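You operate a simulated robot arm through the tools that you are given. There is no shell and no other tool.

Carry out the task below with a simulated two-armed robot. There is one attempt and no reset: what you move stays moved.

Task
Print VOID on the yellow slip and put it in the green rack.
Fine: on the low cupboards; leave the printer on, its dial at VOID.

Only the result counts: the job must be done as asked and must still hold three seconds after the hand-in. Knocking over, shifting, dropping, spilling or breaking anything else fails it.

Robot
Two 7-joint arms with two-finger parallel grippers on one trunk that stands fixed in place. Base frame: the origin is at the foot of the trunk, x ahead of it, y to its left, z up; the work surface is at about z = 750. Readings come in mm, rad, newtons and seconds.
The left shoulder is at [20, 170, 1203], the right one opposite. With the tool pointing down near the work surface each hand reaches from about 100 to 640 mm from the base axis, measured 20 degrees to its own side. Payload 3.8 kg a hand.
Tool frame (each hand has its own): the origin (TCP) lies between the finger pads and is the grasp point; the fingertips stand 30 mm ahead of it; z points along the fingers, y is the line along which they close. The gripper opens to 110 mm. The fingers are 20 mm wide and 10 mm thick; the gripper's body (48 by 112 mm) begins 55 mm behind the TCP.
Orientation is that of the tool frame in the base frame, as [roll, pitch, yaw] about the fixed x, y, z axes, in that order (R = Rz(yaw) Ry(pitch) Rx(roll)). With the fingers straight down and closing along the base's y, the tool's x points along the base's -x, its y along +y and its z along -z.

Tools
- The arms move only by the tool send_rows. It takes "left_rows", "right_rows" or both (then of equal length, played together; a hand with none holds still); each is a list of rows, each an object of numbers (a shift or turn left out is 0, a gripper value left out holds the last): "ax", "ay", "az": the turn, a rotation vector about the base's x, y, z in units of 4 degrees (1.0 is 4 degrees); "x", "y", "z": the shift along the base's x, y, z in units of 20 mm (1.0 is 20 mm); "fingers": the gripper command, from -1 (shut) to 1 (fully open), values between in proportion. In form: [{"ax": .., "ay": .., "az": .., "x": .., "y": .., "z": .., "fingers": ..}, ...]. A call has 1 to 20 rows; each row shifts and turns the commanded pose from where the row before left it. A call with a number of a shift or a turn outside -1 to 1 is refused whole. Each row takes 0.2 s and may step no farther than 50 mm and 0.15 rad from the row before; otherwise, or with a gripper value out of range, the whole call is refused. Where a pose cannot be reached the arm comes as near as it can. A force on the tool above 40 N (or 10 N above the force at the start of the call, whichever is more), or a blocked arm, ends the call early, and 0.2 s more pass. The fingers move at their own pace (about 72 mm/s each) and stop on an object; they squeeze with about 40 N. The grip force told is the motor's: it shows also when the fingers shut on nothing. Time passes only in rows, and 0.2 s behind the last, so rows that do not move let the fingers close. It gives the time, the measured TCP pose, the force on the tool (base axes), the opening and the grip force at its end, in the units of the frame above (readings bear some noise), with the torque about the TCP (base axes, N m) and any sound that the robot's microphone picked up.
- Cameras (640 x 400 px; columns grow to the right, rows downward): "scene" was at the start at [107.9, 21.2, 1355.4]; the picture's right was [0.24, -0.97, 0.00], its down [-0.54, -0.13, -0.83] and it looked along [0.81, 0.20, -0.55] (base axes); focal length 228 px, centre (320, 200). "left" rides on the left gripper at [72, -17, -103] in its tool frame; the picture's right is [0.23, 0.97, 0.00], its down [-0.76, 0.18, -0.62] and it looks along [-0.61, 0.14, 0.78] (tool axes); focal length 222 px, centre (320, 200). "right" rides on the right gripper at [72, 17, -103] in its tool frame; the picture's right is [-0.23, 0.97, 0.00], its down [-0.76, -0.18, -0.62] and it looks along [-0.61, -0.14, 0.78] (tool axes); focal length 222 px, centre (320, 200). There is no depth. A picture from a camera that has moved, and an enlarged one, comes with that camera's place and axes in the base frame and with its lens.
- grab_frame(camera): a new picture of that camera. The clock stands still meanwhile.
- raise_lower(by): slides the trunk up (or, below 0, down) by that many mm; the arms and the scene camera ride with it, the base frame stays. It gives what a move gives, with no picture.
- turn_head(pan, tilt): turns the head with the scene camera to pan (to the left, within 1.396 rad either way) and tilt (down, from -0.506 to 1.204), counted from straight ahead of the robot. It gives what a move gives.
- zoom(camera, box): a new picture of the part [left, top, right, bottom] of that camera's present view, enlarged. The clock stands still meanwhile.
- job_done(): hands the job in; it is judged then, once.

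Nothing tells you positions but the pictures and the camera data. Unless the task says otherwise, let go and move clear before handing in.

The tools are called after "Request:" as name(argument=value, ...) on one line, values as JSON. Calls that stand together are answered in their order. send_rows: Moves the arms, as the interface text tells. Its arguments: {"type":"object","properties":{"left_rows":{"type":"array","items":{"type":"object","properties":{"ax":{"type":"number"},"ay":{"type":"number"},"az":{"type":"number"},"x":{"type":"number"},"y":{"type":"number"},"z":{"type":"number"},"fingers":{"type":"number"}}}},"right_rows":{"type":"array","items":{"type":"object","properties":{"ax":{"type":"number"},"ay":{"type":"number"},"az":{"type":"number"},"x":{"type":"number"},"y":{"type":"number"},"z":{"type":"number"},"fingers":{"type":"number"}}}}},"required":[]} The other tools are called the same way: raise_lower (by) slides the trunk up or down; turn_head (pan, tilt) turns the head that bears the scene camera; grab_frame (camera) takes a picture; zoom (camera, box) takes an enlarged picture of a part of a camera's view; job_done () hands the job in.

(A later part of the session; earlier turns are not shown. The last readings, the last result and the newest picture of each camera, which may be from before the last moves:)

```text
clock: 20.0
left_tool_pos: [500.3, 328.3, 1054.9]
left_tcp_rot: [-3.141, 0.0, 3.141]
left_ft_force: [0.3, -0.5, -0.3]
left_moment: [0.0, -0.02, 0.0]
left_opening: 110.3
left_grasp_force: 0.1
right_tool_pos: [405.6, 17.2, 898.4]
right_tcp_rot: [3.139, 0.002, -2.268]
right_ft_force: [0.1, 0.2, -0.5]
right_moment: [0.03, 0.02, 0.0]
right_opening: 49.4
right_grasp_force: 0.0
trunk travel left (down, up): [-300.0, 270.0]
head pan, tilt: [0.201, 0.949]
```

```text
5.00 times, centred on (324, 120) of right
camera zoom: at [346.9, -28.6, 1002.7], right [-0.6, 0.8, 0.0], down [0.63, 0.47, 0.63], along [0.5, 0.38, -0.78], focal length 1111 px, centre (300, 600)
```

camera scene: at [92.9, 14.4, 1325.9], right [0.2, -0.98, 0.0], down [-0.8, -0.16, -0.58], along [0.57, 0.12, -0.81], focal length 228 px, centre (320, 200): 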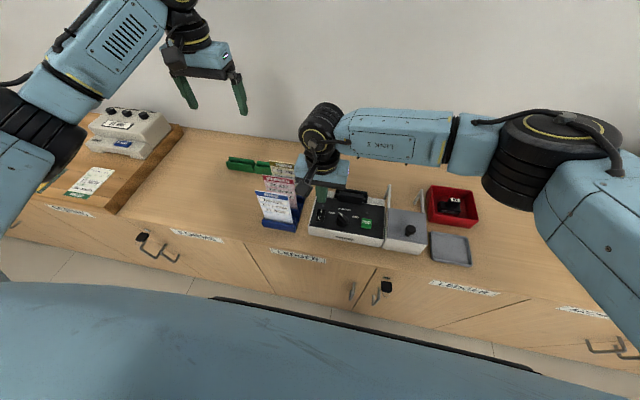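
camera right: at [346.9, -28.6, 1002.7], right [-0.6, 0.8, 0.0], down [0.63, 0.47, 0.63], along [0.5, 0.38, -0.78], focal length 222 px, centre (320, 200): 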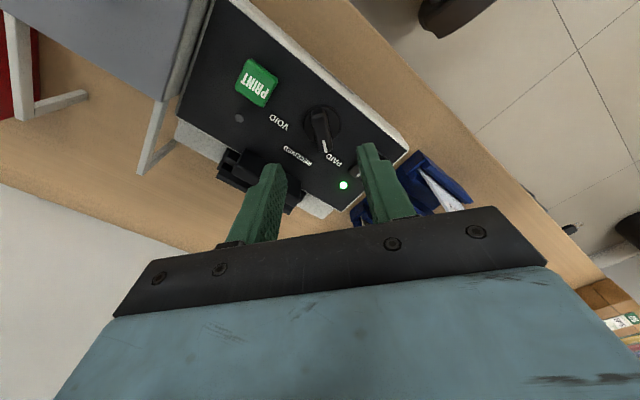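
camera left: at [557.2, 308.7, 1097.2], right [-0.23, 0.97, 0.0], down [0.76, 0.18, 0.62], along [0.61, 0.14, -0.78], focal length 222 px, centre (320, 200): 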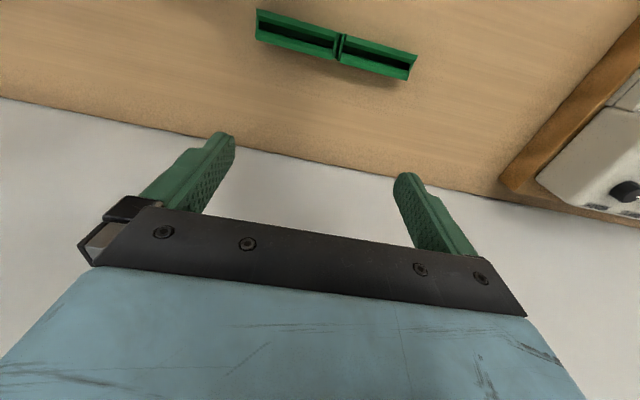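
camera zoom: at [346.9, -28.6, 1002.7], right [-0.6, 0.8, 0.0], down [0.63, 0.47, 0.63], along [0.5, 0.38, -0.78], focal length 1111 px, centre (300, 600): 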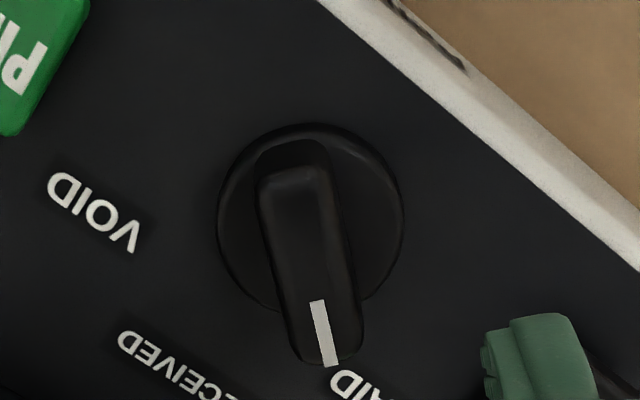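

Alignment is right (pointer ≈ 49.6°, centre ≈ (405,17)). Descend to TCP z≈839 and close on the bar.

Request:
send_rows(right_rows=[{"z": -0.9}, {"z": -0.9}, {"z": -0.7}, {"z": -0.45}, {}, {"fingers": -1}, {}, {}, {}])

Request:
zoom(camera="scene", box=[310, 175, 390, 225])

Request:
zoom(camera="right", box=[240, 80, 400, 180])

```text
clock: 22.0
left_tool_pos: [500.0, 327.4, 1056.1]
left_tcp_rot: [-3.141, 0.001, -3.141]
left_ft_force: [0.5, 0.3, 0.0]
left_moment: [0.0, -0.01, 0.0]
left_opening: 110.2
left_grasp_force: 0.0
right_tool_pos: [404.2, 18.7, 840.3]
right_tcp_rot: [3.138, 0.002, -2.269]
right_ft_force: [-10.6, 8.8, -7.5]
right_moment: [0.39, -0.4, -0.02]
right_opening: 12.9
right_grasp_force: 45.0
trunk travel left (down, up): [-300.0, 270.0]
head pan, tilt: [0.201, 0.949]
```

```text
8.00 times, centred on (350, 200) of scene
camera zoom: at [92.2, 15.3, 1325.9], right [0.2, -0.98, 0.0], down [-0.8, -0.16, -0.58], along [0.57, 0.12, -0.81], focal length 1824 px, centre (80, 200)
```

zoom: 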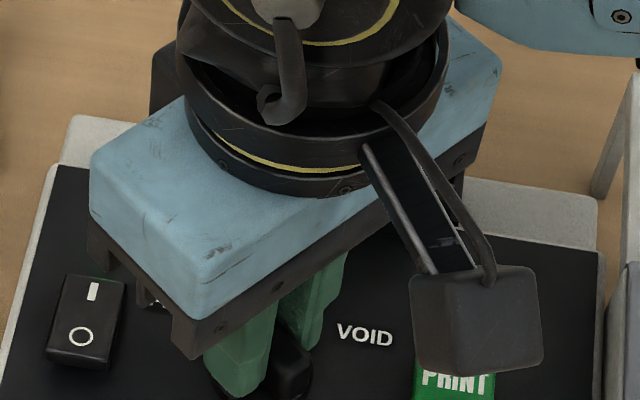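

```text
4.00 times, centred on (320, 130) of right
camera zoom: at [345.3, -27.4, 943.2], right [-0.6, 0.8, 0.0], down [0.63, 0.47, 0.62], along [0.5, 0.38, -0.78], focal length 888 px, centre (320, 480)
```

zoom: 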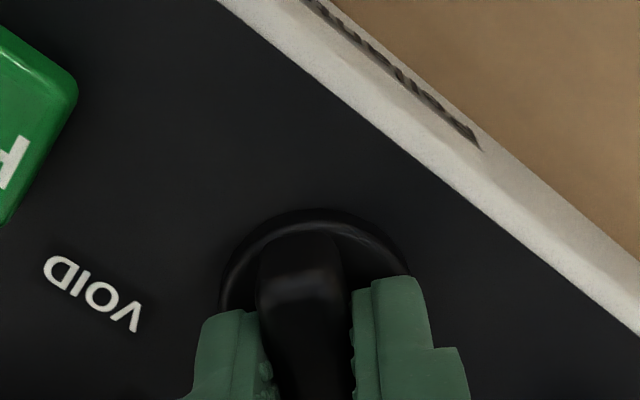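

The bar is gripped (12.9 mm). Now turning clockwise toward VOID, in two halves.

Request:
send_rows(right_rows=[{"az": -1, "x": -0.1, "y": 0.03}, {"az": -1}, {"az": -1}, {"az": -1}, {"az": -1}, {"az": -1}, {"az": -1}, {"az": -1}, {"az": -1}, {"az": -1}, {"az": -1}, {"az": -1}, {"az": -0.5}, {}])

Request:
zoom(camera="right", box=[240, 80, 400, 180])

```text
clock: 25.0
left_tool_pos: [500.3, 328.6, 1054.4]
left_tcp_rot: [-3.14, 0.001, 3.14]
left_ft_force: [-0.4, -0.2, -0.2]
left_moment: [0.02, 0.01, 0.0]
left_opening: 110.1
left_grasp_force: 0.0
right_tool_pos: [405.5, 17.3, 840.8]
right_tcp_rot: [-3.14, 0.004, 3.139]
right_ft_force: [5.2, -0.7, -5.9]
right_moment: [-0.16, 0.0, 0.0]
right_opening: 12.8
right_grasp_force: 45.4
trunk travel left (down, up): [-300.0, 270.0]
head pan, tilt: [0.201, 0.949]
```

```text
4.00 times, centred on (320, 130) of right
camera zoom: at [332.4, 33.6, 943.2], right [0.23, 0.97, 0.0], down [0.76, -0.18, 0.63], along [0.61, -0.14, -0.78], focal length 888 px, centre (320, 480)
```

zoom: 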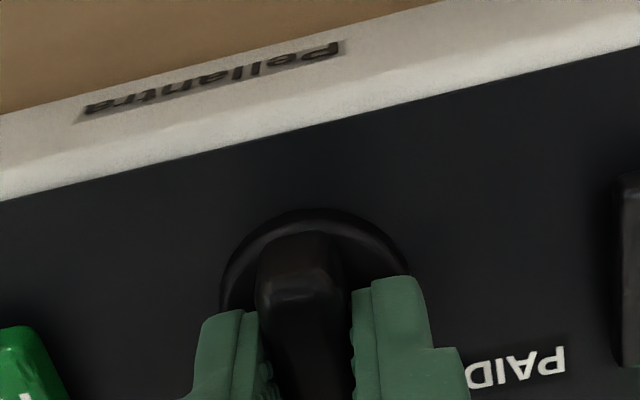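

The dial follows (now at RECEIVED, straight ahead). Turning the remaining 50°.

Request:
send_rows(right_rows=[{"az": -1, "x": 0.05}, {"az": -1}, {"az": -1}, {"az": -1}, {"az": -1}, {"az": -1}, {"az": -1}, {"az": -1}, {"az": -1}, {"az": -1}, {"az": -1}, {"az": -1}, {"az": -0.5}, {}])

Request:
zoom(camera="right", box=[240, 80, 400, 180])

Request:
zoom(camera="scene", box=[310, 175, 390, 225])

```text
clock: 28.0
left_tool_pos: [499.9, 325.6, 1055.7]
left_tcp_rot: [3.14, 0.0, 3.14]
left_ft_force: [0.0, -0.8, -0.7]
left_moment: [0.0, 0.01, 0.0]
left_opening: 110.0
left_grasp_force: 0.1
right_tool_pos: [404.3, 16.1, 840.1]
right_tcp_rot: [-3.14, 0.004, 2.267]
right_ft_force: [-5.7, -18.0, -5.0]
right_moment: [0.03, 0.45, 0.08]
right_opening: 12.9
right_grasp_force: 45.3
trunk travel left (down, up): [-300.0, 270.0]
head pan, tilt: [0.201, 0.949]
```

```text
4.00 times, centred on (320, 130) of right
camera zoom: at [370.9, 81.9, 943.2], right [0.89, 0.45, 0.0], down [0.35, -0.7, 0.63], along [0.28, -0.56, -0.78], focal length 888 px, centre (320, 480)
```

zoom: 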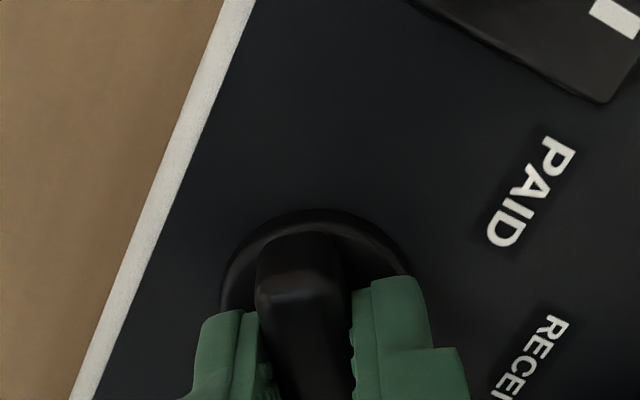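

```text
8.00 times, centred on (350, 200) of scene
camera zoom: at [92.6, 12.5, 1325.9], right [0.2, -0.98, 0.0], down [-0.8, -0.16, -0.58], along [0.57, 0.12, -0.81], focal length 1824 px, centre (80, 200)
```

zoom: 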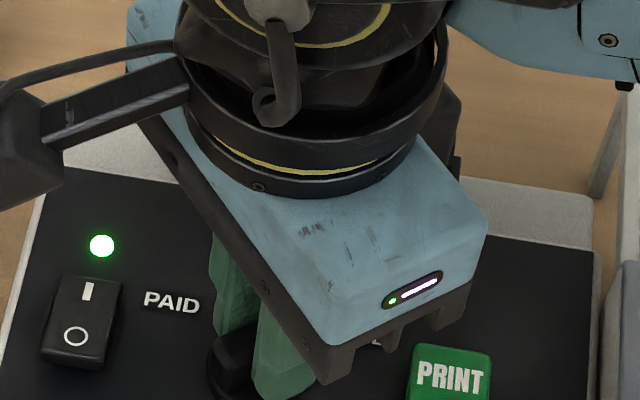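

The dial has turned to −50°. Open moderately, rise straight up, and look.

Request:
send_rows(right_rows=[{"fingers": -0.3}, {}, {}, {"z": 0.8}, {"z": 1}, {"z": 1}, {"z": 1}, {"z": 1}, {}])

Request:
zoom(camera="right", box=[200, 40, 440, 190])

Request:
zoom(camera="scene", box=[310, 175, 390, 225])

```text
clock: 30.0
left_tool_pos: [499.6, 327.8, 1056.7]
left_tcp_rot: [-3.141, -0.001, 3.141]
left_ft_force: [-0.9, 0.0, -0.2]
left_moment: [-0.02, -0.03, 0.01]
left_opening: 110.1
left_grasp_force: 0.1
right_tool_pos: [403.8, 16.9, 936.5]
right_tcp_rot: [3.14, 0.004, 2.266]
right_ft_force: [0.3, -0.8, 0.1]
right_moment: [0.03, -0.02, 0.0]
right_opening: 38.6
right_grasp_force: 0.2
trunk travel left (down, up): [-300.0, 270.0]
head pan, tilt: [0.201, 0.949]
```

```text
2.67 times, centred on (320, 115) of right
camera zoom: at [371.1, 83.2, 1039.6], right [0.89, 0.45, 0.0], down [0.35, -0.7, 0.63], along [0.28, -0.56, -0.78], focal length 592 px, centre (320, 427)
```

zoom: 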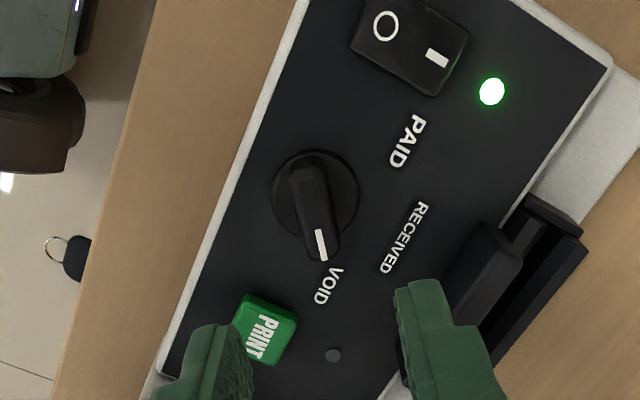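

```text
8.00 times, centred on (350, 200) of scene
camera zoom: at [93.0, 14.3, 1325.9], right [0.2, -0.98, 0.0], down [-0.8, -0.16, -0.58], along [0.57, 0.12, -0.81], focal length 1824 px, centre (80, 200)
```

zoom: 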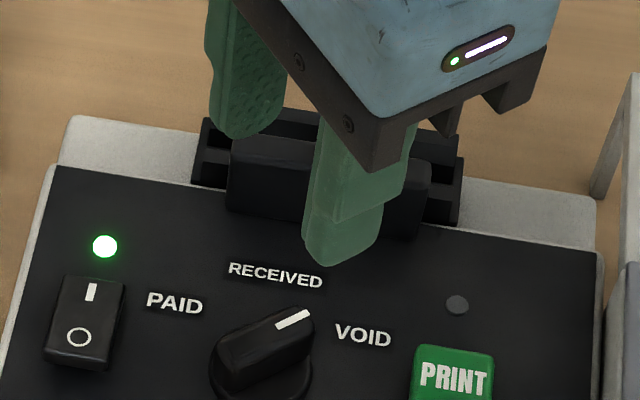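

The pointer now reads VOID. Next the right hand retreats to the right, and the left hand goes above the yellow slip, turning 90° to close along x with a ~40 mm opening.

Request:
send_rows(left_rows=[{"az": -1, "x": -0.036, "y": -0.344, "z": -0.1375, "fingers": -0.27}, {"az": -1, "x": -0.036, "y": -0.344, "z": -0.1375}, {"az": -1, "x": -0.036, "y": -0.344, "z": -0.1375}, {"az": -1, "x": -0.036, "y": -0.344, "z": -0.1375}, {"az": -1, "x": -0.036, "y": -0.344, "z": -0.1375}, {"az": -1, "x": -0.036, "y": -0.344, "z": -0.1375}, {"az": -1, "x": -0.036, "y": -0.344, "z": -0.1375}, {"az": -1, "x": -0.036, "y": -0.344, "z": -0.1375}, {"az": -1, "x": -0.036, "y": -0.344, "z": -0.1375}, {"az": -1, "x": -0.036, "y": -0.344, "z": -0.1375}, {"az": -1, "x": -0.036, "y": -0.344, "z": -0.1375}, {"az": -1, "x": -0.036, "y": -0.344, "z": -0.1375}, {"az": -1, "x": -0.036, "y": -0.344, "z": -0.1375}, {"az": -1, "x": -0.036, "y": -0.344, "z": -0.1375}, {"az": -1, "x": -0.036, "y": -0.344, "z": -0.1375}, {"az": -1, "x": -0.036, "y": -0.344, "z": -0.1375}, {"az": -1, "x": -0.036, "y": -0.344, "z": -0.1375}, {"az": -1, "x": -0.036, "y": -0.344, "z": -0.1375}, {"az": -1, "x": -0.036, "y": -0.344, "z": -0.1375}, {"az": -1, "x": -0.036, "y": -0.344, "z": -0.1375}], right_rows=[{"z": 1, "fingers": -1}, {"z": 1}, {"az": 0.9615, "y": -0.76, "z": 0.1}, {"az": 0.9615, "y": -0.76, "z": 0.1}, {"az": 0.9615, "y": -0.76, "z": 0.1}, {"az": 0.9615, "y": -0.76, "z": 0.1}, {"az": 0.9615, "y": -0.76, "z": 0.1}, {"az": 0.9615, "y": -0.76, "z": 0.1}, {"az": 0.9615, "y": -0.76, "z": 0.1}, {"az": 0.9615, "y": -0.76, "z": 0.1}, {"az": 0.9615, "y": -0.76, "z": 0.1}, {"az": 0.9615, "y": -0.76, "z": 0.1}, {"az": 0.9615, "y": -0.76, "z": 0.1}, {"az": 0.9615, "y": -0.76, "z": 0.1}, {"az": 0.9615, "y": -0.76, "z": 0.1}, {}, {}, {}, {}, {}])

Request:
send_rows(left_rows=[{"az": -1}, {"az": -1}, {"az": -0.5}, {}])

Request:
grab_frame(camera="scene")

Request:
grab_frame(camera="left")

```text
clock: 34.2
left_tool_pos: [486.8, 188.1, 998.6]
left_tcp_rot: [3.142, 0.0, 1.744]
left_ft_force: [0.7, -0.3, 0.4]
left_moment: [0.0, 0.01, 0.04]
left_opening: 40.3
left_grasp_force: 0.0
right_tool_pos: [405.3, -180.1, 1001.2]
right_tcp_rot: [3.141, 0.003, 3.141]
right_ft_force: [0.0, -0.8, -0.3]
right_moment: [-0.02, -0.01, -0.04]
right_opening: 0.0
right_grasp_force: 37.8
trunk travel left (down, up): [-300.0, 270.0]
head pan, tilt: [0.201, 0.949]
```

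```text
clock: 35.2
left_tool_pos: [485.0, 188.8, 999.4]
left_tcp_rot: [-3.141, -0.001, 1.568]
left_ft_force: [-0.1, -0.2, -0.2]
left_moment: [0.0, 0.04, 0.02]
left_opening: 40.0
left_grasp_force: 0.0
right_tool_pos: [404.7, -180.2, 1001.1]
right_tcp_rot: [3.141, 0.003, -3.141]
right_ft_force: [0.4, 0.3, 0.0]
right_moment: [-0.02, -0.03, -0.01]
right_opening: 0.1
right_grasp_force: 38.1
trunk travel left (down, up): [-300.0, 270.0]
head pan, tilt: [0.201, 0.949]
```

```text
taken
camera scene: at [93.0, 14.4, 1325.9], right [0.2, -0.98, 0.0], down [-0.8, -0.16, -0.58], along [0.57, 0.12, -0.81], focal length 228 px, centre (320, 200)
```

scene: 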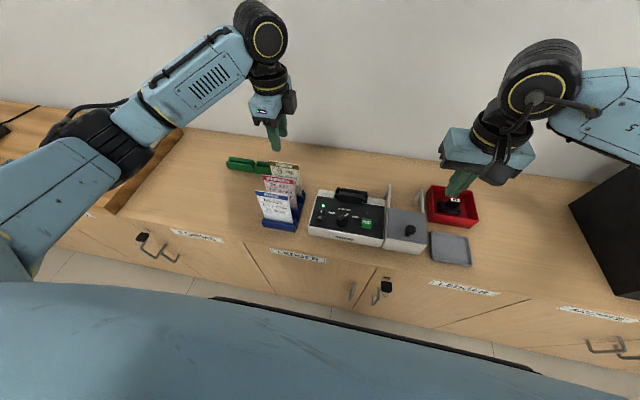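

```text
taken
camera left: at [468.5, 261.9, 1101.3], right [0.97, 0.23, 0.0], down [0.18, -0.76, 0.62], along [0.14, -0.61, -0.78], focal length 222 px, centre (320, 200)
```

left: 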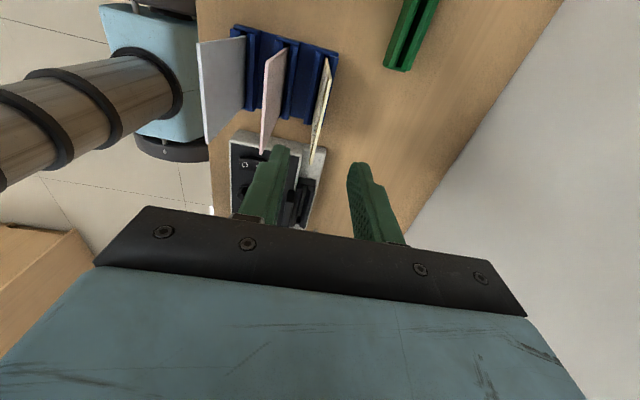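

Good side view: the yellow slip edge lies between the fingers' columns. I'll zoom to verify its x and lean.

Request:
zoom(camera="left", box=[240, 30, 400, 190])

```text
2.50 times, centred on (320, 110) of left
camera zoom: at [468.5, 261.9, 1101.3], right [0.97, 0.23, 0.0], down [0.18, -0.76, 0.62], along [0.14, -0.61, -0.78], focal length 555 px, centre (320, 425)
```

zoom: 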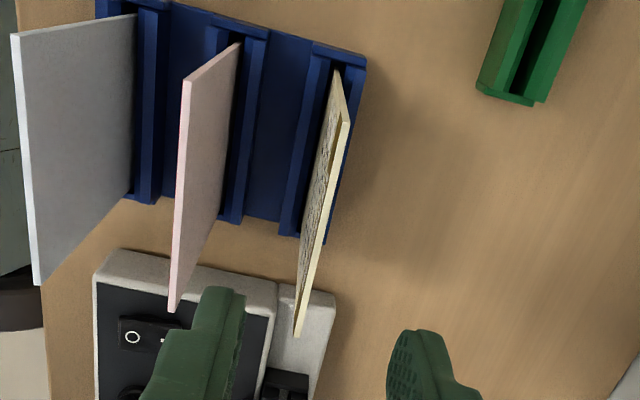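

The slip is vertical at x≈485, top z≈904, centred between the fingers. Descending to TCP z≈890 and closing.

Request:
send_rows(left_rows=[{"z": -0.9}, {"z": -0.9}, {"z": -0.9}, {"z": -0.9}, {"z": -0.9}, {"z": -0.95}, {}, {"fingers": -1}, {}, {}, {}])

Request:
grab_frame(camera="left")

Request:
zoom(camera="scene", box=[230, 140, 326, 200])

```text
clock: 37.6
left_tool_pos: [485.1, 189.4, 888.9]
left_tcp_rot: [-3.141, 0.0, 1.572]
left_ft_force: [-0.7, -0.3, -0.2]
left_moment: [0.02, -0.01, 0.0]
left_opening: 1.5
left_grasp_force: 39.8
right_tool_pos: [405.2, -180.3, 1000.7]
right_tcp_rot: [3.141, 0.003, -3.141]
right_ft_force: [-0.3, 0.5, -0.3]
right_moment: [0.01, -0.01, 0.0]
right_opening: 0.0
right_grasp_force: 37.7
trunk travel left (down, up): [-300.0, 270.0]
head pan, tilt: [0.201, 0.949]
```

```text
taken
camera left: at [467.8, 262.6, 992.0], right [0.97, 0.23, 0.0], down [0.18, -0.76, 0.62], along [0.14, -0.61, -0.78], focal length 222 px, centre (320, 200)
```

left: 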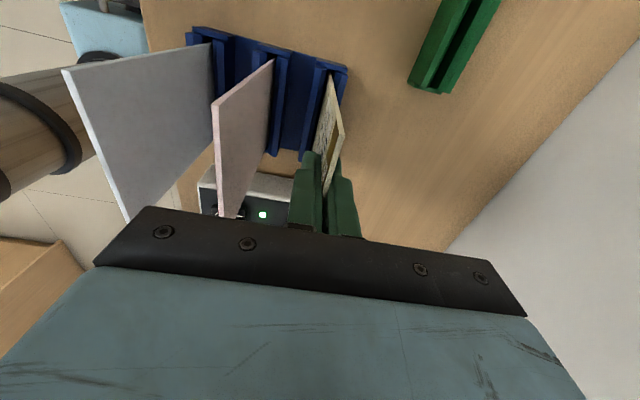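

```text
6.67 times, centred on (278, 170) of scene
camera zoom: at [93.0, 14.4, 1325.9], right [0.2, -0.98, 0.0], down [-0.8, -0.16, -0.58], along [0.57, 0.12, -0.81], focal length 1520 px, centre (600, 400)
```

zoom: 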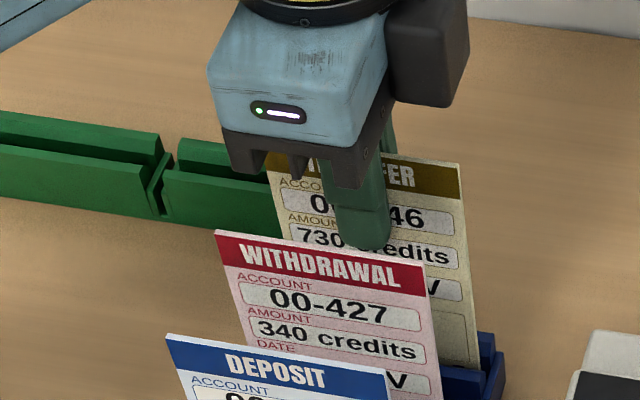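

The yellow slip is gripped (1.5 mm). Lift it straight up 130 mm and check.

Request:
send_rows(left_rows=[{"z": 0.5}, {"z": 1}, {"z": 1}, {"z": 1}, {"z": 1}, {"z": 1}, {"z": 1}, {}])

Request:
zoom(camera="left", box=[200, 0, 440, 240])

Request:
zoom(camera="scene", box=[220, 110, 348, 190])

```text
clock: 39.4
left_tool_pos: [487.0, 189.2, 1019.7]
left_tcp_rot: [-3.141, -0.001, 1.571]
left_ft_force: [-0.5, -0.1, 0.2]
left_moment: [0.01, -0.02, -0.04]
left_opening: 1.1
left_grasp_force: 39.9
right_tool_pos: [405.0, -179.9, 1001.4]
right_tcp_rot: [3.139, 0.004, 3.141]
right_ft_force: [0.3, -0.3, -0.1]
right_moment: [0.02, 0.0, 0.02]
right_opening: 0.1
right_grasp_force: 37.8
trunk travel left (down, up): [-300.0, 270.0]
head pan, tilt: [0.201, 0.949]
```

```text
1.67 times, centred on (320, 120) of left
camera zoom: at [469.4, 262.0, 1122.3], right [0.97, 0.23, 0.0], down [0.18, -0.76, 0.62], along [0.14, -0.61, -0.78], focal length 370 px, centre (320, 333)
```

zoom: 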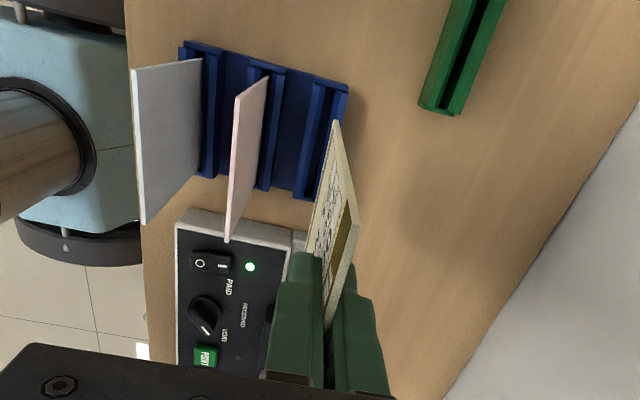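

```text
5.00 times, centred on (284, 150) of scene
camera zoom: at [93.1, 14.4, 1325.9], right [0.2, -0.98, 0.0], down [-0.8, -0.16, -0.58], along [0.57, 0.12, -0.81], focal length 1140 px, centre (500, 450)
```

zoom: 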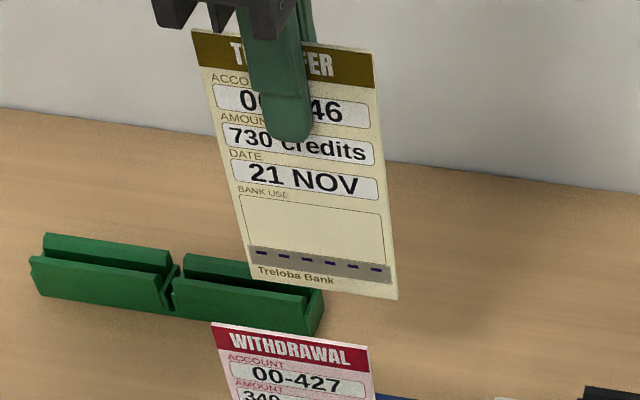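

Slip measures 80×149 mm, bottom 134 mm below TCP, vertical and centred on the TCP. Carrying it over the printer slot at (497.3, 4.6).

Request:
send_rows(left_rows=[{"x": 0.0515, "y": -0.5}, {"x": 0.0515, "y": -0.98}, {"x": 0.0515, "y": -0.98}, {"x": 0.0515, "y": -0.98}, {"x": 0.0515, "y": -0.98}, {"x": 0.0515, "y": -0.98}, {"x": 0.0515, "y": -0.98}, {"x": 0.0515, "y": -0.98}, {"x": 0.0515, "y": -0.98}, {"x": 0.0515, "y": -0.9}, {"z": -0.8}, {"z": -0.8}, {}, {}])

Request:
zoom(camera="left", box=[240, 60, 400, 220])

Request:
zoom(camera="scene", box=[300, 130, 396, 210])

Request:
zoom(camera="right", box=[320, 0, 640, 200])

```text
clock: 42.4
left_tool_pos: [495.7, 4.2, 988.4]
left_tcp_rot: [-3.141, 0.001, 1.571]
left_ft_force: [0.5, 0.1, -0.1]
left_moment: [-0.01, 0.02, 0.0]
left_opening: 1.1
left_grasp_force: 40.3
right_tool_pos: [403.7, -181.0, 1001.8]
right_tcp_rot: [3.139, 0.001, -3.141]
right_ft_force: [-0.7, 0.5, -0.1]
right_moment: [-0.02, 0.0, 0.0]
right_opening: 0.1
right_grasp_force: 37.9
trunk travel left (down, up): [-300.0, 270.0]
head pan, tilt: [0.201, 0.949]
```

```text
2.50 times, centred on (320, 140) of left
camera zoom: at [478.4, 77.2, 1090.3], right [0.97, 0.23, 0.0], down [0.18, -0.76, 0.62], along [0.14, -0.61, -0.78], focal length 555 px, centre (320, 350)
```

zoom: 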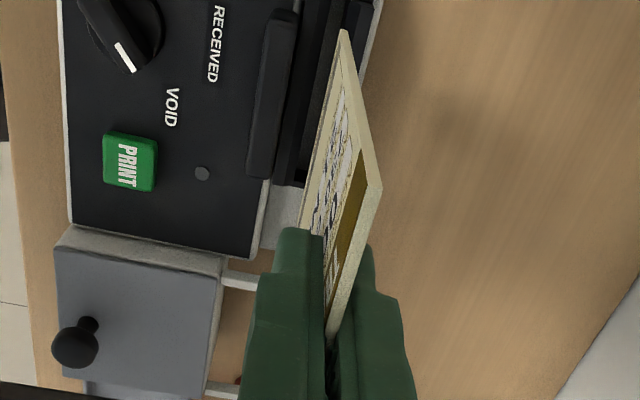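

```text
5.00 times, centred on (348, 170) of scene
camera zoom: at [93.0, 14.3, 1325.9], right [0.2, -0.98, 0.0], down [-0.8, -0.16, -0.58], along [0.57, 0.12, -0.81], focal length 1140 px, centre (180, 350)
```

zoom: 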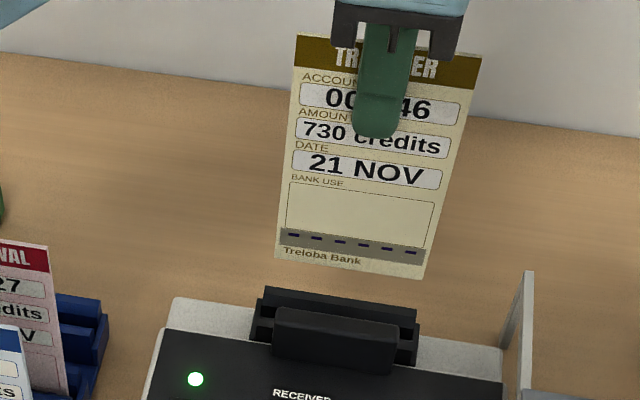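

```text
2.00 times, centred on (480, 100) of right
camera zoom: at [332.3, -163.8, 1105.2], right [0.23, 0.97, 0.0], down [0.76, -0.18, 0.63], along [0.61, -0.14, -0.78], focal length 444 px, centre (0, 400)
```

zoom: 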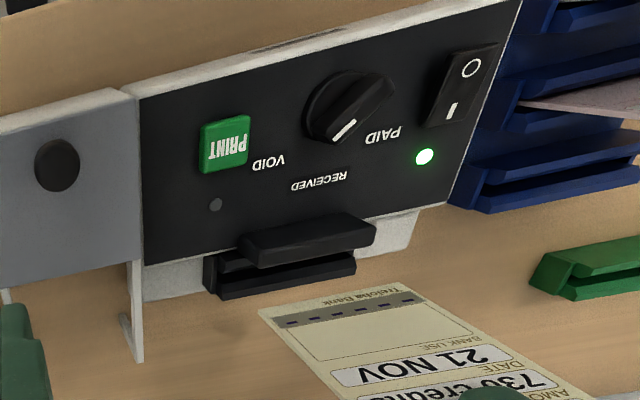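

Slip bottom is ~45 mm above the slot. A tighter look at slip edge versus slot from the side camera.

Request:
zoom(camera="left", box=[295, 40, 355, 140])

Request:
zoom(camera="scene", box=[340, 170, 388, 210])

```text
4.00 times, centred on (325, 90) of left
camera zoom: at [478.4, 77.2, 1090.3], right [0.97, 0.23, 0.0], down [0.18, -0.76, 0.62], along [0.14, -0.61, -0.78], focal length 888 px, centre (300, 640)
```

zoom: 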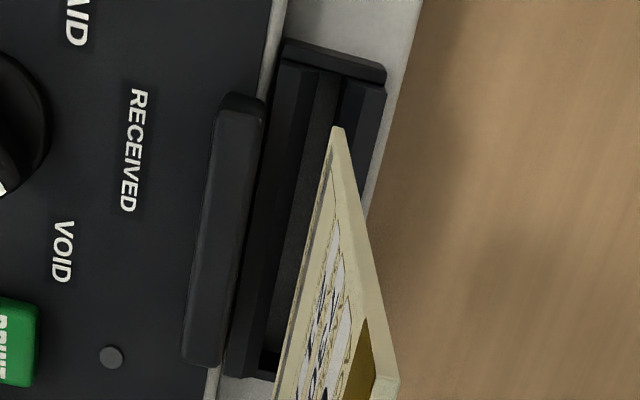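

```text
10.00 times, centred on (364, 190) of scene
camera zoom: at [93.0, 14.3, 1325.9], right [0.2, -0.98, 0.0], down [-0.8, -0.16, -0.58], along [0.57, 0.12, -0.81], focal length 2280 px, centre (-120, 300)
```

zoom: 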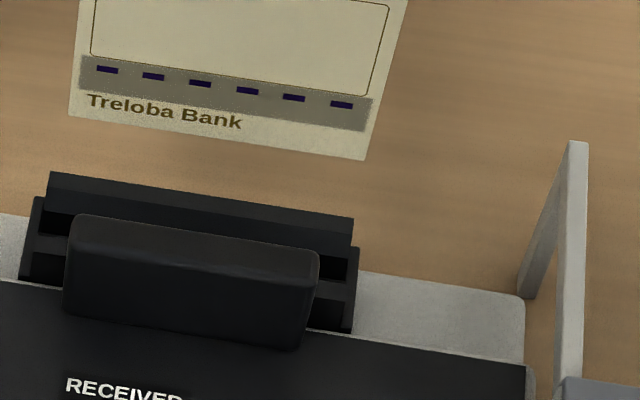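

Slip bottom is at x≈495.2, y −35.6..44.3, matching the slot (x≈492–500, y −39..48). A tiny shift and descend to just at the slot's mouth, then check.

Request:
send_rows(left_rows=[{"x": 0.035, "y": 0.015, "z": -0.5}, {"z": -0.6}, {"z": -0.6}, {"z": -0.5}, {"z": -0.2}, {}])

Request:
zoom(camera="left", box=[285, 30, 365, 130])

Request:
zoom(camera="scene", box=[328, 165, 388, 205])

Request:
zoom(camera="right", box=[400, 80, 560, 180])

```text
clock: 43.8
left_tool_pos: [496.1, 3.5, 939.2]
left_tcp_rot: [3.141, -0.001, 1.571]
left_ft_force: [0.1, 0.3, -0.3]
left_moment: [-0.01, 0.01, 0.02]
left_opening: 1.3
left_grasp_force: 39.8
right_tool_pos: [404.2, -179.8, 1001.5]
right_tcp_rot: [3.141, 0.002, 3.141]
right_ft_force: [0.3, -0.1, -0.7]
right_moment: [0.0, 0.01, 0.02]
right_opening: 0.0
right_grasp_force: 37.8
trunk travel left (down, up): [-300.0, 270.0]
head pan, tilt: [0.201, 0.949]
```

```text
4.00 times, centred on (325, 80) of left
camera zoom: at [479.4, 77.4, 1041.6], right [0.97, 0.23, 0.0], down [0.18, -0.76, 0.62], along [0.14, -0.61, -0.78], focal length 888 px, centre (300, 680)
```

zoom: 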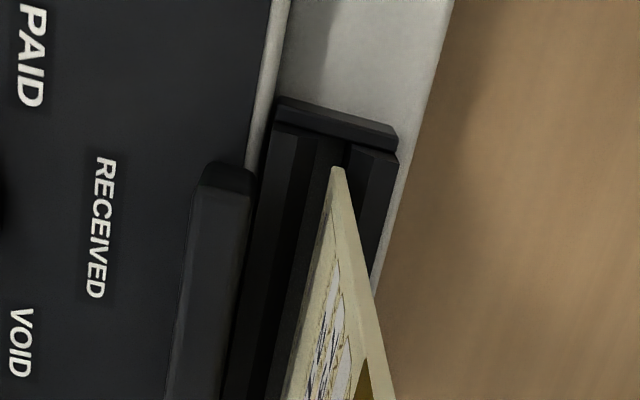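

```text
10.00 times, centred on (358, 185) of scene
camera zoom: at [93.0, 14.4, 1325.9], right [0.2, -0.98, 0.0], down [-0.8, -0.16, -0.58], along [0.57, 0.12, -0.81], focal length 2280 px, centre (-60, 350)
```

zoom: 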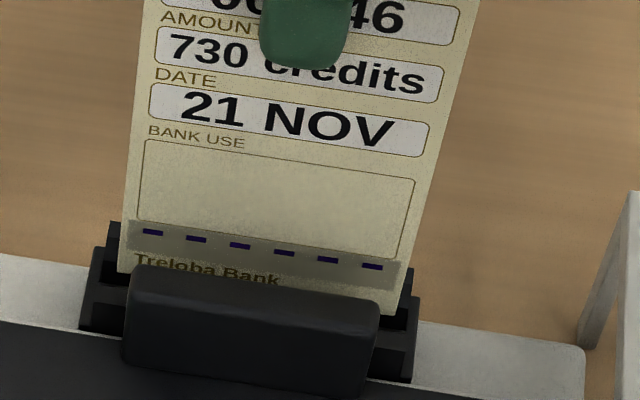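

```text
4.00 times, centred on (480, 130) of right
camera zoom: at [332.3, -163.8, 1105.2], right [0.23, 0.97, 0.0], down [0.76, -0.18, 0.63], along [0.61, -0.14, -0.78], focal length 888 px, centre (-320, 480)
```

zoom: 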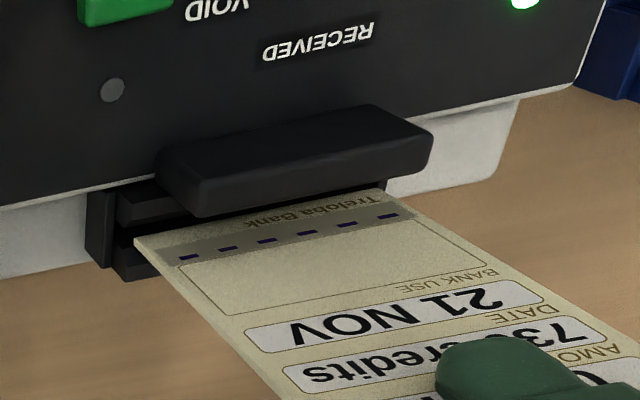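

The slip bottom is at the slot mouth, between the walls. Inserting slowly.

Request:
send_rows(left_rows=[{"z": -0.25}, {"z": -0.25}, {"z": -0.25}, {"z": -0.25}, {}])

Request:
zoom(camera="left", box=[285, 30, 365, 130])

Request:
zoom(camera="scene", box=[320, 150, 392, 210])

```text
clock: 45.0
left_tool_pos: [495.9, 5.7, 920.2]
left_tcp_rot: [-3.141, 0.001, 1.571]
left_ft_force: [0.0, 0.4, 0.0]
left_moment: [0.01, -0.01, -0.02]
left_opening: 1.2
left_grasp_force: 39.9
right_tool_pos: [404.8, -180.7, 1002.5]
right_tcp_rot: [3.14, 0.004, 3.141]
right_ft_force: [0.1, 0.3, 0.5]
right_moment: [0.0, -0.01, -0.01]
right_opening: 0.0
right_grasp_force: 37.2
trunk travel left (down, up): [-300.0, 270.0]
head pan, tilt: [0.201, 0.949]
```

```text
4.00 times, centred on (325, 80) of left
camera zoom: at [479.3, 77.6, 1022.0], right [0.97, 0.23, 0.0], down [0.18, -0.76, 0.62], along [0.14, -0.61, -0.78], focal length 888 px, centre (300, 680)
```

zoom: 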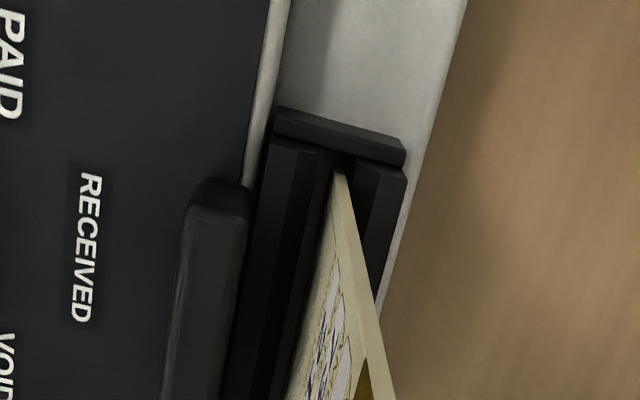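

```text
6.67 times, centred on (356, 180) of scene
camera zoom: at [93.0, 14.4, 1325.9], right [0.2, -0.98, 0.0], down [-0.8, -0.16, -0.58], along [0.57, 0.12, -0.81], focal length 1520 px, centre (80, 333)
```

zoom: 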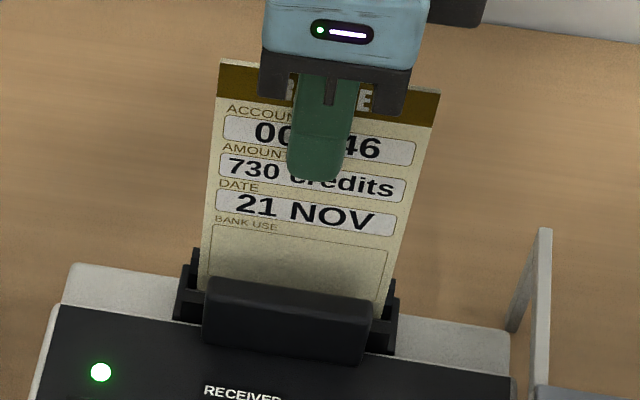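

No contact so far; the slip is in the slot. Continue down in small steps until it touches the floor.

Request:
send_rows(left_rows=[{"z": -0.15}, {"z": -0.15}, {"z": -0.15}, {}])

Request:
send_rows(left_rows=[{"z": -0.15}, {"z": -0.15}, {}])

```text
clock: 46.0
left_tool_pos: [496.0, 5.5, 914.4]
left_tcp_rot: [3.137, 0.002, 1.571]
left_ft_force: [-0.6, 2.4, 21.7]
left_moment: [0.51, 0.09, -0.02]
left_opening: 1.4
left_grasp_force: 39.8
right_tool_pos: [402.6, -180.7, 1002.2]
right_tcp_rot: [3.14, 0.002, -3.141]
right_ft_force: [-0.5, 0.8, -0.2]
right_moment: [0.0, -0.02, -0.01]
right_opening: 0.1
right_grasp_force: 37.4
trunk travel left (down, up): [-300.0, 270.0]
head pan, tilt: [0.201, 0.949]
```

```text
clock: 46.8
left_tool_pos: [496.2, 3.6, 909.7]
left_tcp_rot: [3.132, 0.003, 1.569]
left_ft_force: [-1.8, 1.6, 39.5]
left_moment: [-0.21, 0.13, -0.04]
left_opening: 1.5
left_grasp_force: 39.5
right_tool_pos: [402.4, -180.5, 1003.4]
right_tcp_rot: [3.14, 0.005, 3.141]
right_ft_force: [0.1, -0.3, 0.7]
right_moment: [0.01, -0.01, 0.01]
right_opening: 0.2
right_grasp_force: 37.7
trunk travel left (down, up): [-300.0, 270.0]
head pan, tilt: [0.201, 0.949]
```

The slip is bottomed out (≈40 N). Relieve slightly and look before releasing.

Request:
send_rows(left_rows=[{"z": 0.15}, {}])

Request:
zoom(camera="scene", box=[320, 150, 392, 210])

Request:
zoom(camera="left", box=[265, 30, 385, 180])

Request:
zoom(camera="right", box=[400, 60, 640, 210])

```text
clock: 47.4
left_tool_pos: [495.7, 4.7, 908.6]
left_tcp_rot: [3.137, 0.002, 1.571]
left_ft_force: [1.5, -2.7, 25.3]
left_moment: [-0.75, -0.16, 0.03]
left_opening: 1.2
left_grasp_force: 40.1
right_tool_pos: [403.5, -180.2, 1001.8]
right_tcp_rot: [3.141, 0.005, -3.141]
right_ft_force: [-0.1, 0.3, -0.1]
right_moment: [0.0, -0.03, 0.01]
right_opening: 0.0
right_grasp_force: 37.4
trunk travel left (down, up): [-300.0, 270.0]
head pan, tilt: [0.201, 0.949]
```

```text
6.67 times, centred on (356, 180) of scene
camera zoom: at [91.3, 14.1, 1326.0], right [0.2, -0.98, 0.0], down [-0.8, -0.16, -0.58], along [0.57, 0.12, -0.81], focal length 1520 px, centre (80, 333)
```

zoom: 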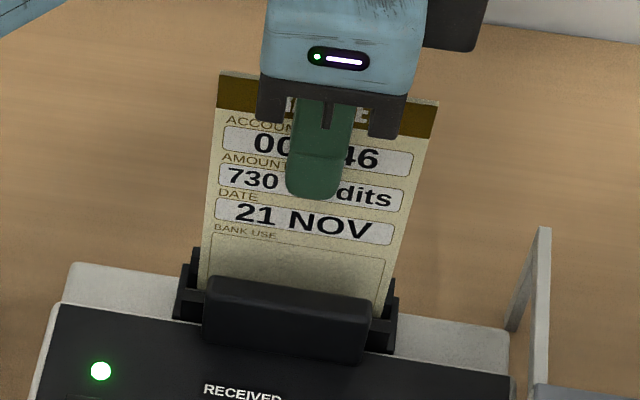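

```text
2.67 times, centred on (325, 105) of left
camera zoom: at [478.5, 76.9, 1011.4], right [0.97, 0.23, 0.0], down [0.18, -0.76, 0.62], along [0.14, -0.61, -0.78], focal length 592 px, centre (307, 453)
```

zoom: 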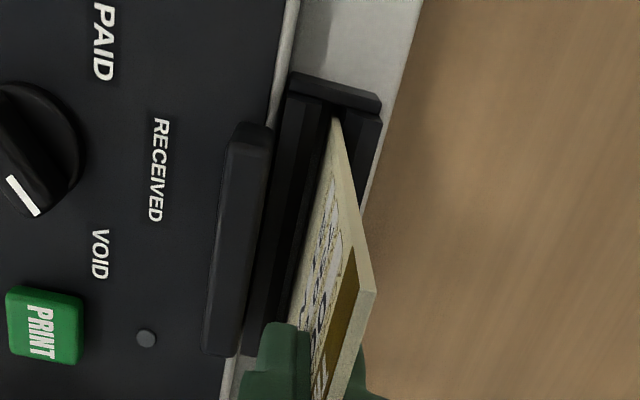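

```text
2.67 times, centred on (520, 135) of right
camera zoom: at [330.9, -164.1, 1105.6], right [0.23, 0.97, 0.0], down [0.76, -0.18, 0.63], along [0.61, -0.14, -0.78], focal length 592 px, centre (-213, 373)
```

zoom: 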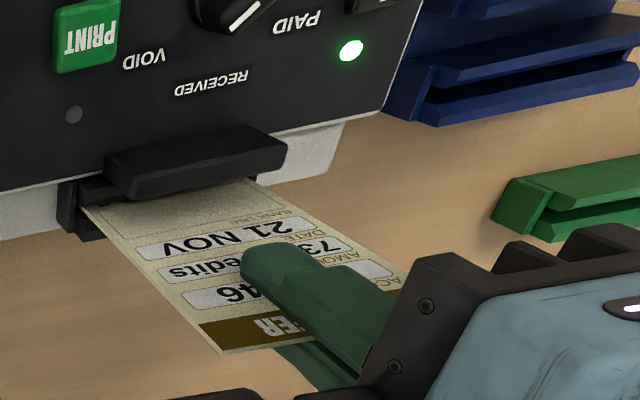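

Seated. Release: ease up a bit, open to 40 mm, and rise clear, then back off to the left.

Request:
send_rows(left_rows=[{"z": 0.15}, {"fingers": -0.6}, {}, {"fingers": -0.27}, {}, {"z": 0.5}, {"z": 1}, {"z": 1}, {"z": 1}, {"z": 1}, {"z": 1}, {}])

Request:
zoom(camera="scene", box=[310, 140, 406, 220])

Request:
zoom(camera="left", box=[240, 40, 400, 200])

```text
clock: 50.0
left_tool_pos: [496.8, 5.3, 1021.1]
left_tcp_rot: [3.142, 0.0, 1.571]
left_ft_force: [0.3, 0.5, 0.0]
left_moment: [-0.06, 0.01, 0.01]
left_opening: 40.1
left_grasp_force: 0.0
right_tool_pos: [405.1, -180.2, 1002.1]
right_tcp_rot: [3.14, 0.002, 3.141]
right_ft_force: [0.5, 0.1, 0.0]
right_moment: [0.01, 0.04, 0.02]
right_opening: 0.1
right_grasp_force: 38.1
trunk travel left (down, up): [-300.0, 270.0]
head pan, tilt: [0.201, 0.949]
```

```text
5.00 times, centred on (358, 180) of scene
camera zoom: at [93.0, 14.4, 1325.9], right [0.2, -0.98, 0.0], down [-0.8, -0.16, -0.58], along [0.57, 0.12, -0.81], focal length 1140 px, centre (130, 300)
```

zoom: 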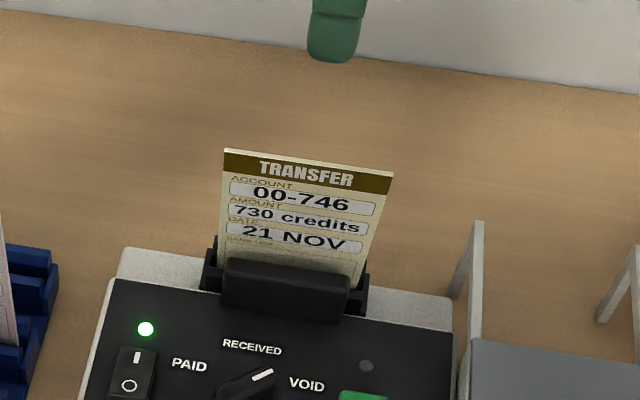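

```text
2.50 times, centred on (320, 120) of left
camera zoom: at [479.0, 77.0, 1123.0], right [0.97, 0.23, 0.0], down [0.18, -0.76, 0.62], along [0.14, -0.61, -0.78], focal length 555 px, centre (320, 400)
```

zoom: 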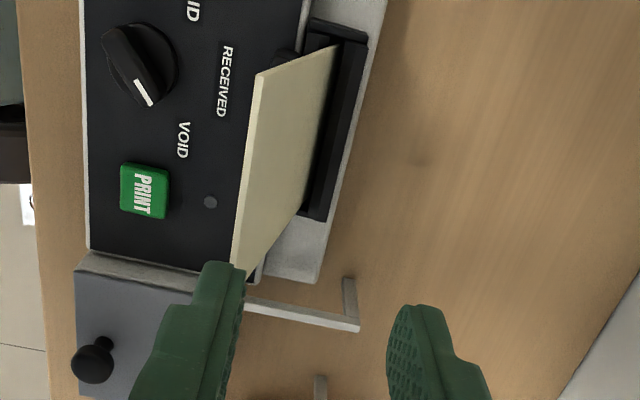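

The released slip leans forward a little but stays in the slot. Left hand withdraws to the left; right hand goes above the PRINT button.

Request:
send_rows(left_rows=[{"y": 1, "z": 0.2}, {"y": 1, "z": 0.2}, {"y": 1, "z": 0.2}, {"y": 1, "z": 0.2}, {"y": 1}, {"y": 1}, {"y": 1}, {"y": 1}, {"y": 1}, {"y": 1}, {"y": 1}, {"y": 1}, {}, {}, {}, {}, {}, {}], right_rows=[{}, {}, {}, {"x": 0.02, "y": 0.96}, {"x": 0.02, "y": 0.96}, {"x": 0.02, "y": 0.96}, {"x": 0.02, "y": 0.96}, {"x": 0.02, "y": 0.96}, {"x": 0.02, "y": 0.96}, {"x": 0.02, "y": 0.97}, {}, {"z": -0.9}, {"z": -0.9}, {"z": -0.9}, {"z": -0.9}, {"z": -0.9}, {"z": -0.9}, {}])

Request:
zoom(camera="scene", box=[310, 140, 406, 230])

Request:
zoom(camera="right", box=[220, 60, 420, 185])

```text
clock: 53.8
left_tool_pos: [495.8, 246.0, 1036.8]
left_tcp_rot: [3.14, 0.0, 1.57]
left_ft_force: [-0.6, 0.4, -0.1]
left_moment: [-0.01, -0.02, 0.0]
left_opening: 40.0
left_grasp_force: 0.1
right_tool_pos: [406.8, -45.9, 894.1]
right_tcp_rot: [3.14, 0.004, 3.141]
right_ft_force: [0.1, 0.2, -0.4]
right_moment: [-0.02, -0.02, 0.01]
right_opening: 0.0
right_grasp_force: 37.7
trunk travel left (down, up): [-300.0, 270.0]
head pan, tilt: [0.201, 0.949]
```

```text
4.44 times, centred on (358, 185) of scene
camera zoom: at [92.9, 14.4, 1325.9], right [0.2, -0.98, 0.0], down [-0.8, -0.16, -0.58], along [0.57, 0.12, -0.81], focal length 1013 px, centre (151, 267)
```

zoom: 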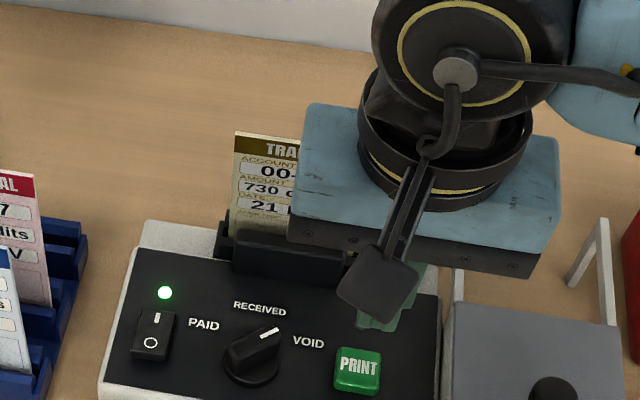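

```text
3.20 times, centred on (320, 122) of right
camera zoom: at [334.6, -29.2, 997.2], right [0.23, 0.97, 0.0], down [0.76, -0.18, 0.63], along [0.61, -0.14, -0.78], focal length 711 px, centre (320, 448)
```

zoom: 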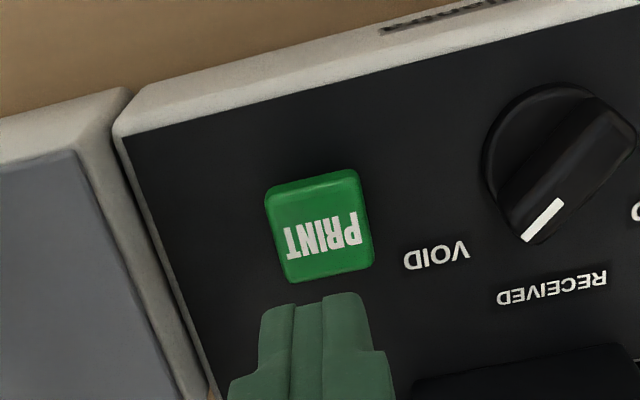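

Aligned with the button (center ≈ (405.5,−46)). Descend and press gently.

Request:
send_rows(right_rows=[{"z": -0.8}, {"z": -0.8}, {"z": -0.6}, {}])

Request:
zoom(camera="scene", box=[310, 140, 406, 230])

Request:
grab_frame(camera="left")

```text
clock: 54.8
left_tool_pos: [495.4, 245.1, 1036.1]
left_tcp_rot: [-3.14, 0.001, 1.571]
left_ft_force: [-0.2, 0.1, 0.5]
left_moment: [0.04, -0.02, 0.01]
left_opening: 40.0
left_grasp_force: 0.1
right_tool_pos: [407.9, -45.4, 849.6]
right_tcp_rot: [3.14, 0.004, -3.141]
right_ft_force: [-1.2, 0.0, -0.7]
right_moment: [0.02, -0.01, -0.02]
right_opening: 0.0
right_grasp_force: 37.9
trunk travel left (down, up): [-300.0, 270.0]
head pan, tilt: [0.201, 0.949]
```

```text
4.44 times, centred on (358, 185) of scene
camera zoom: at [92.9, 14.4, 1325.9], right [0.2, -0.98, 0.0], down [-0.8, -0.16, -0.58], along [0.57, 0.12, -0.81], focal length 1013 px, centre (151, 267)
```

zoom: 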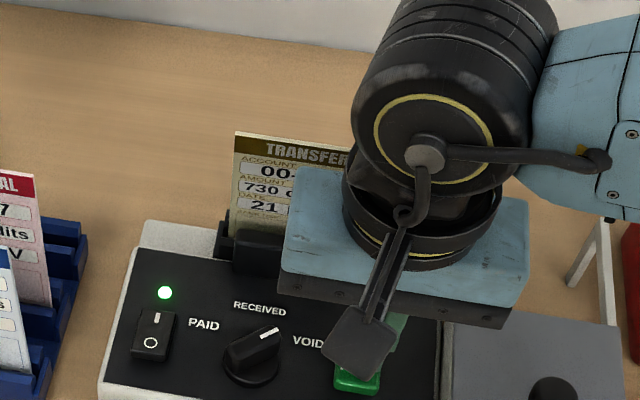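

```text
taken
camera left: at [478.7, 318.2, 1139.5], right [0.97, 0.23, 0.0], down [0.18, -0.76, 0.62], along [0.14, -0.61, -0.78], focal length 222 px, centre (320, 200)
```

left: 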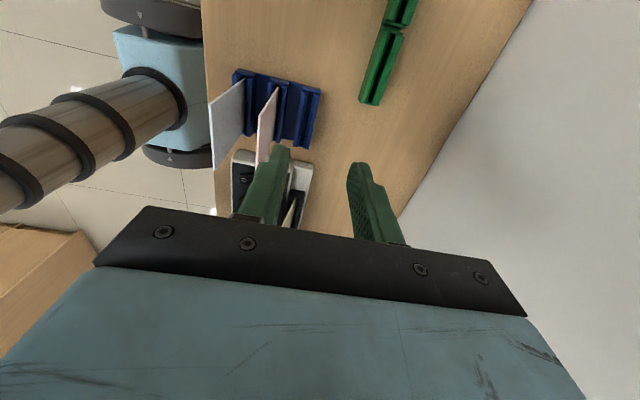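

Clear of the slip. Now pressing PRINT in small steps.

Request:
send_rows(right_rows=[{"z": -0.2}, {"z": -0.2}, {"z": -0.15}, {"z": -0.15}, {}])

Request:
zoom(camera="right", box=[220, 60, 420, 185])

Request:
zoom(camera="scene", box=[310, 140, 406, 230])

```text
clock: 56.0
left_tool_pos: [495.0, 245.4, 1037.1]
left_tcp_rot: [-3.141, -0.001, 1.571]
left_ft_force: [-0.3, 0.3, -0.1]
left_moment: [-0.03, 0.0, 0.01]
left_opening: 40.1
left_grasp_force: 0.0
right_tool_pos: [407.5, -46.0, 836.5]
right_tcp_rot: [3.139, 0.002, -3.141]
right_ft_force: [-0.9, -0.2, 7.6]
right_moment: [-0.04, 0.04, -0.06]
right_opening: 0.3
right_grasp_force: 37.7
trunk travel left (down, up): [-300.0, 270.0]
head pan, tilt: [0.201, 0.949]
heard: click
```

```text
3.20 times, centred on (320, 122) of right
camera zoom: at [335.0, -29.3, 940.2], right [0.23, 0.97, 0.0], down [0.76, -0.18, 0.63], along [0.61, -0.14, -0.78], focal length 711 px, centre (320, 448)
```

zoom: 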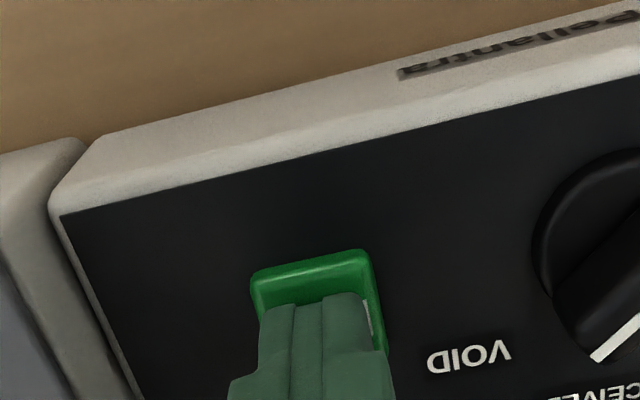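

```text
4.44 times, centred on (358, 185) of scene
camera zoom: at [92.5, 14.3, 1326.0], right [0.2, -0.98, 0.0], down [-0.8, -0.16, -0.58], along [0.57, 0.12, -0.81], focal length 1013 px, centre (151, 267)
```

zoom: 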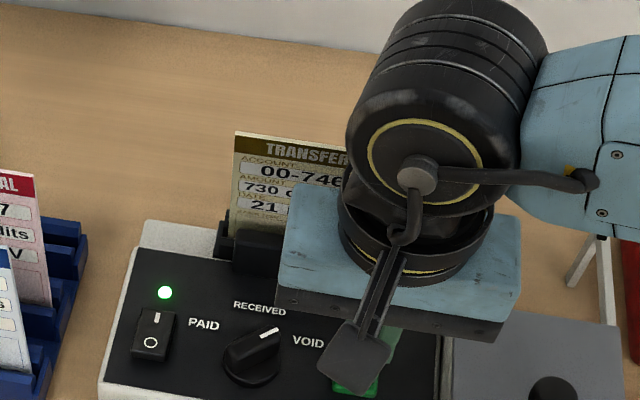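

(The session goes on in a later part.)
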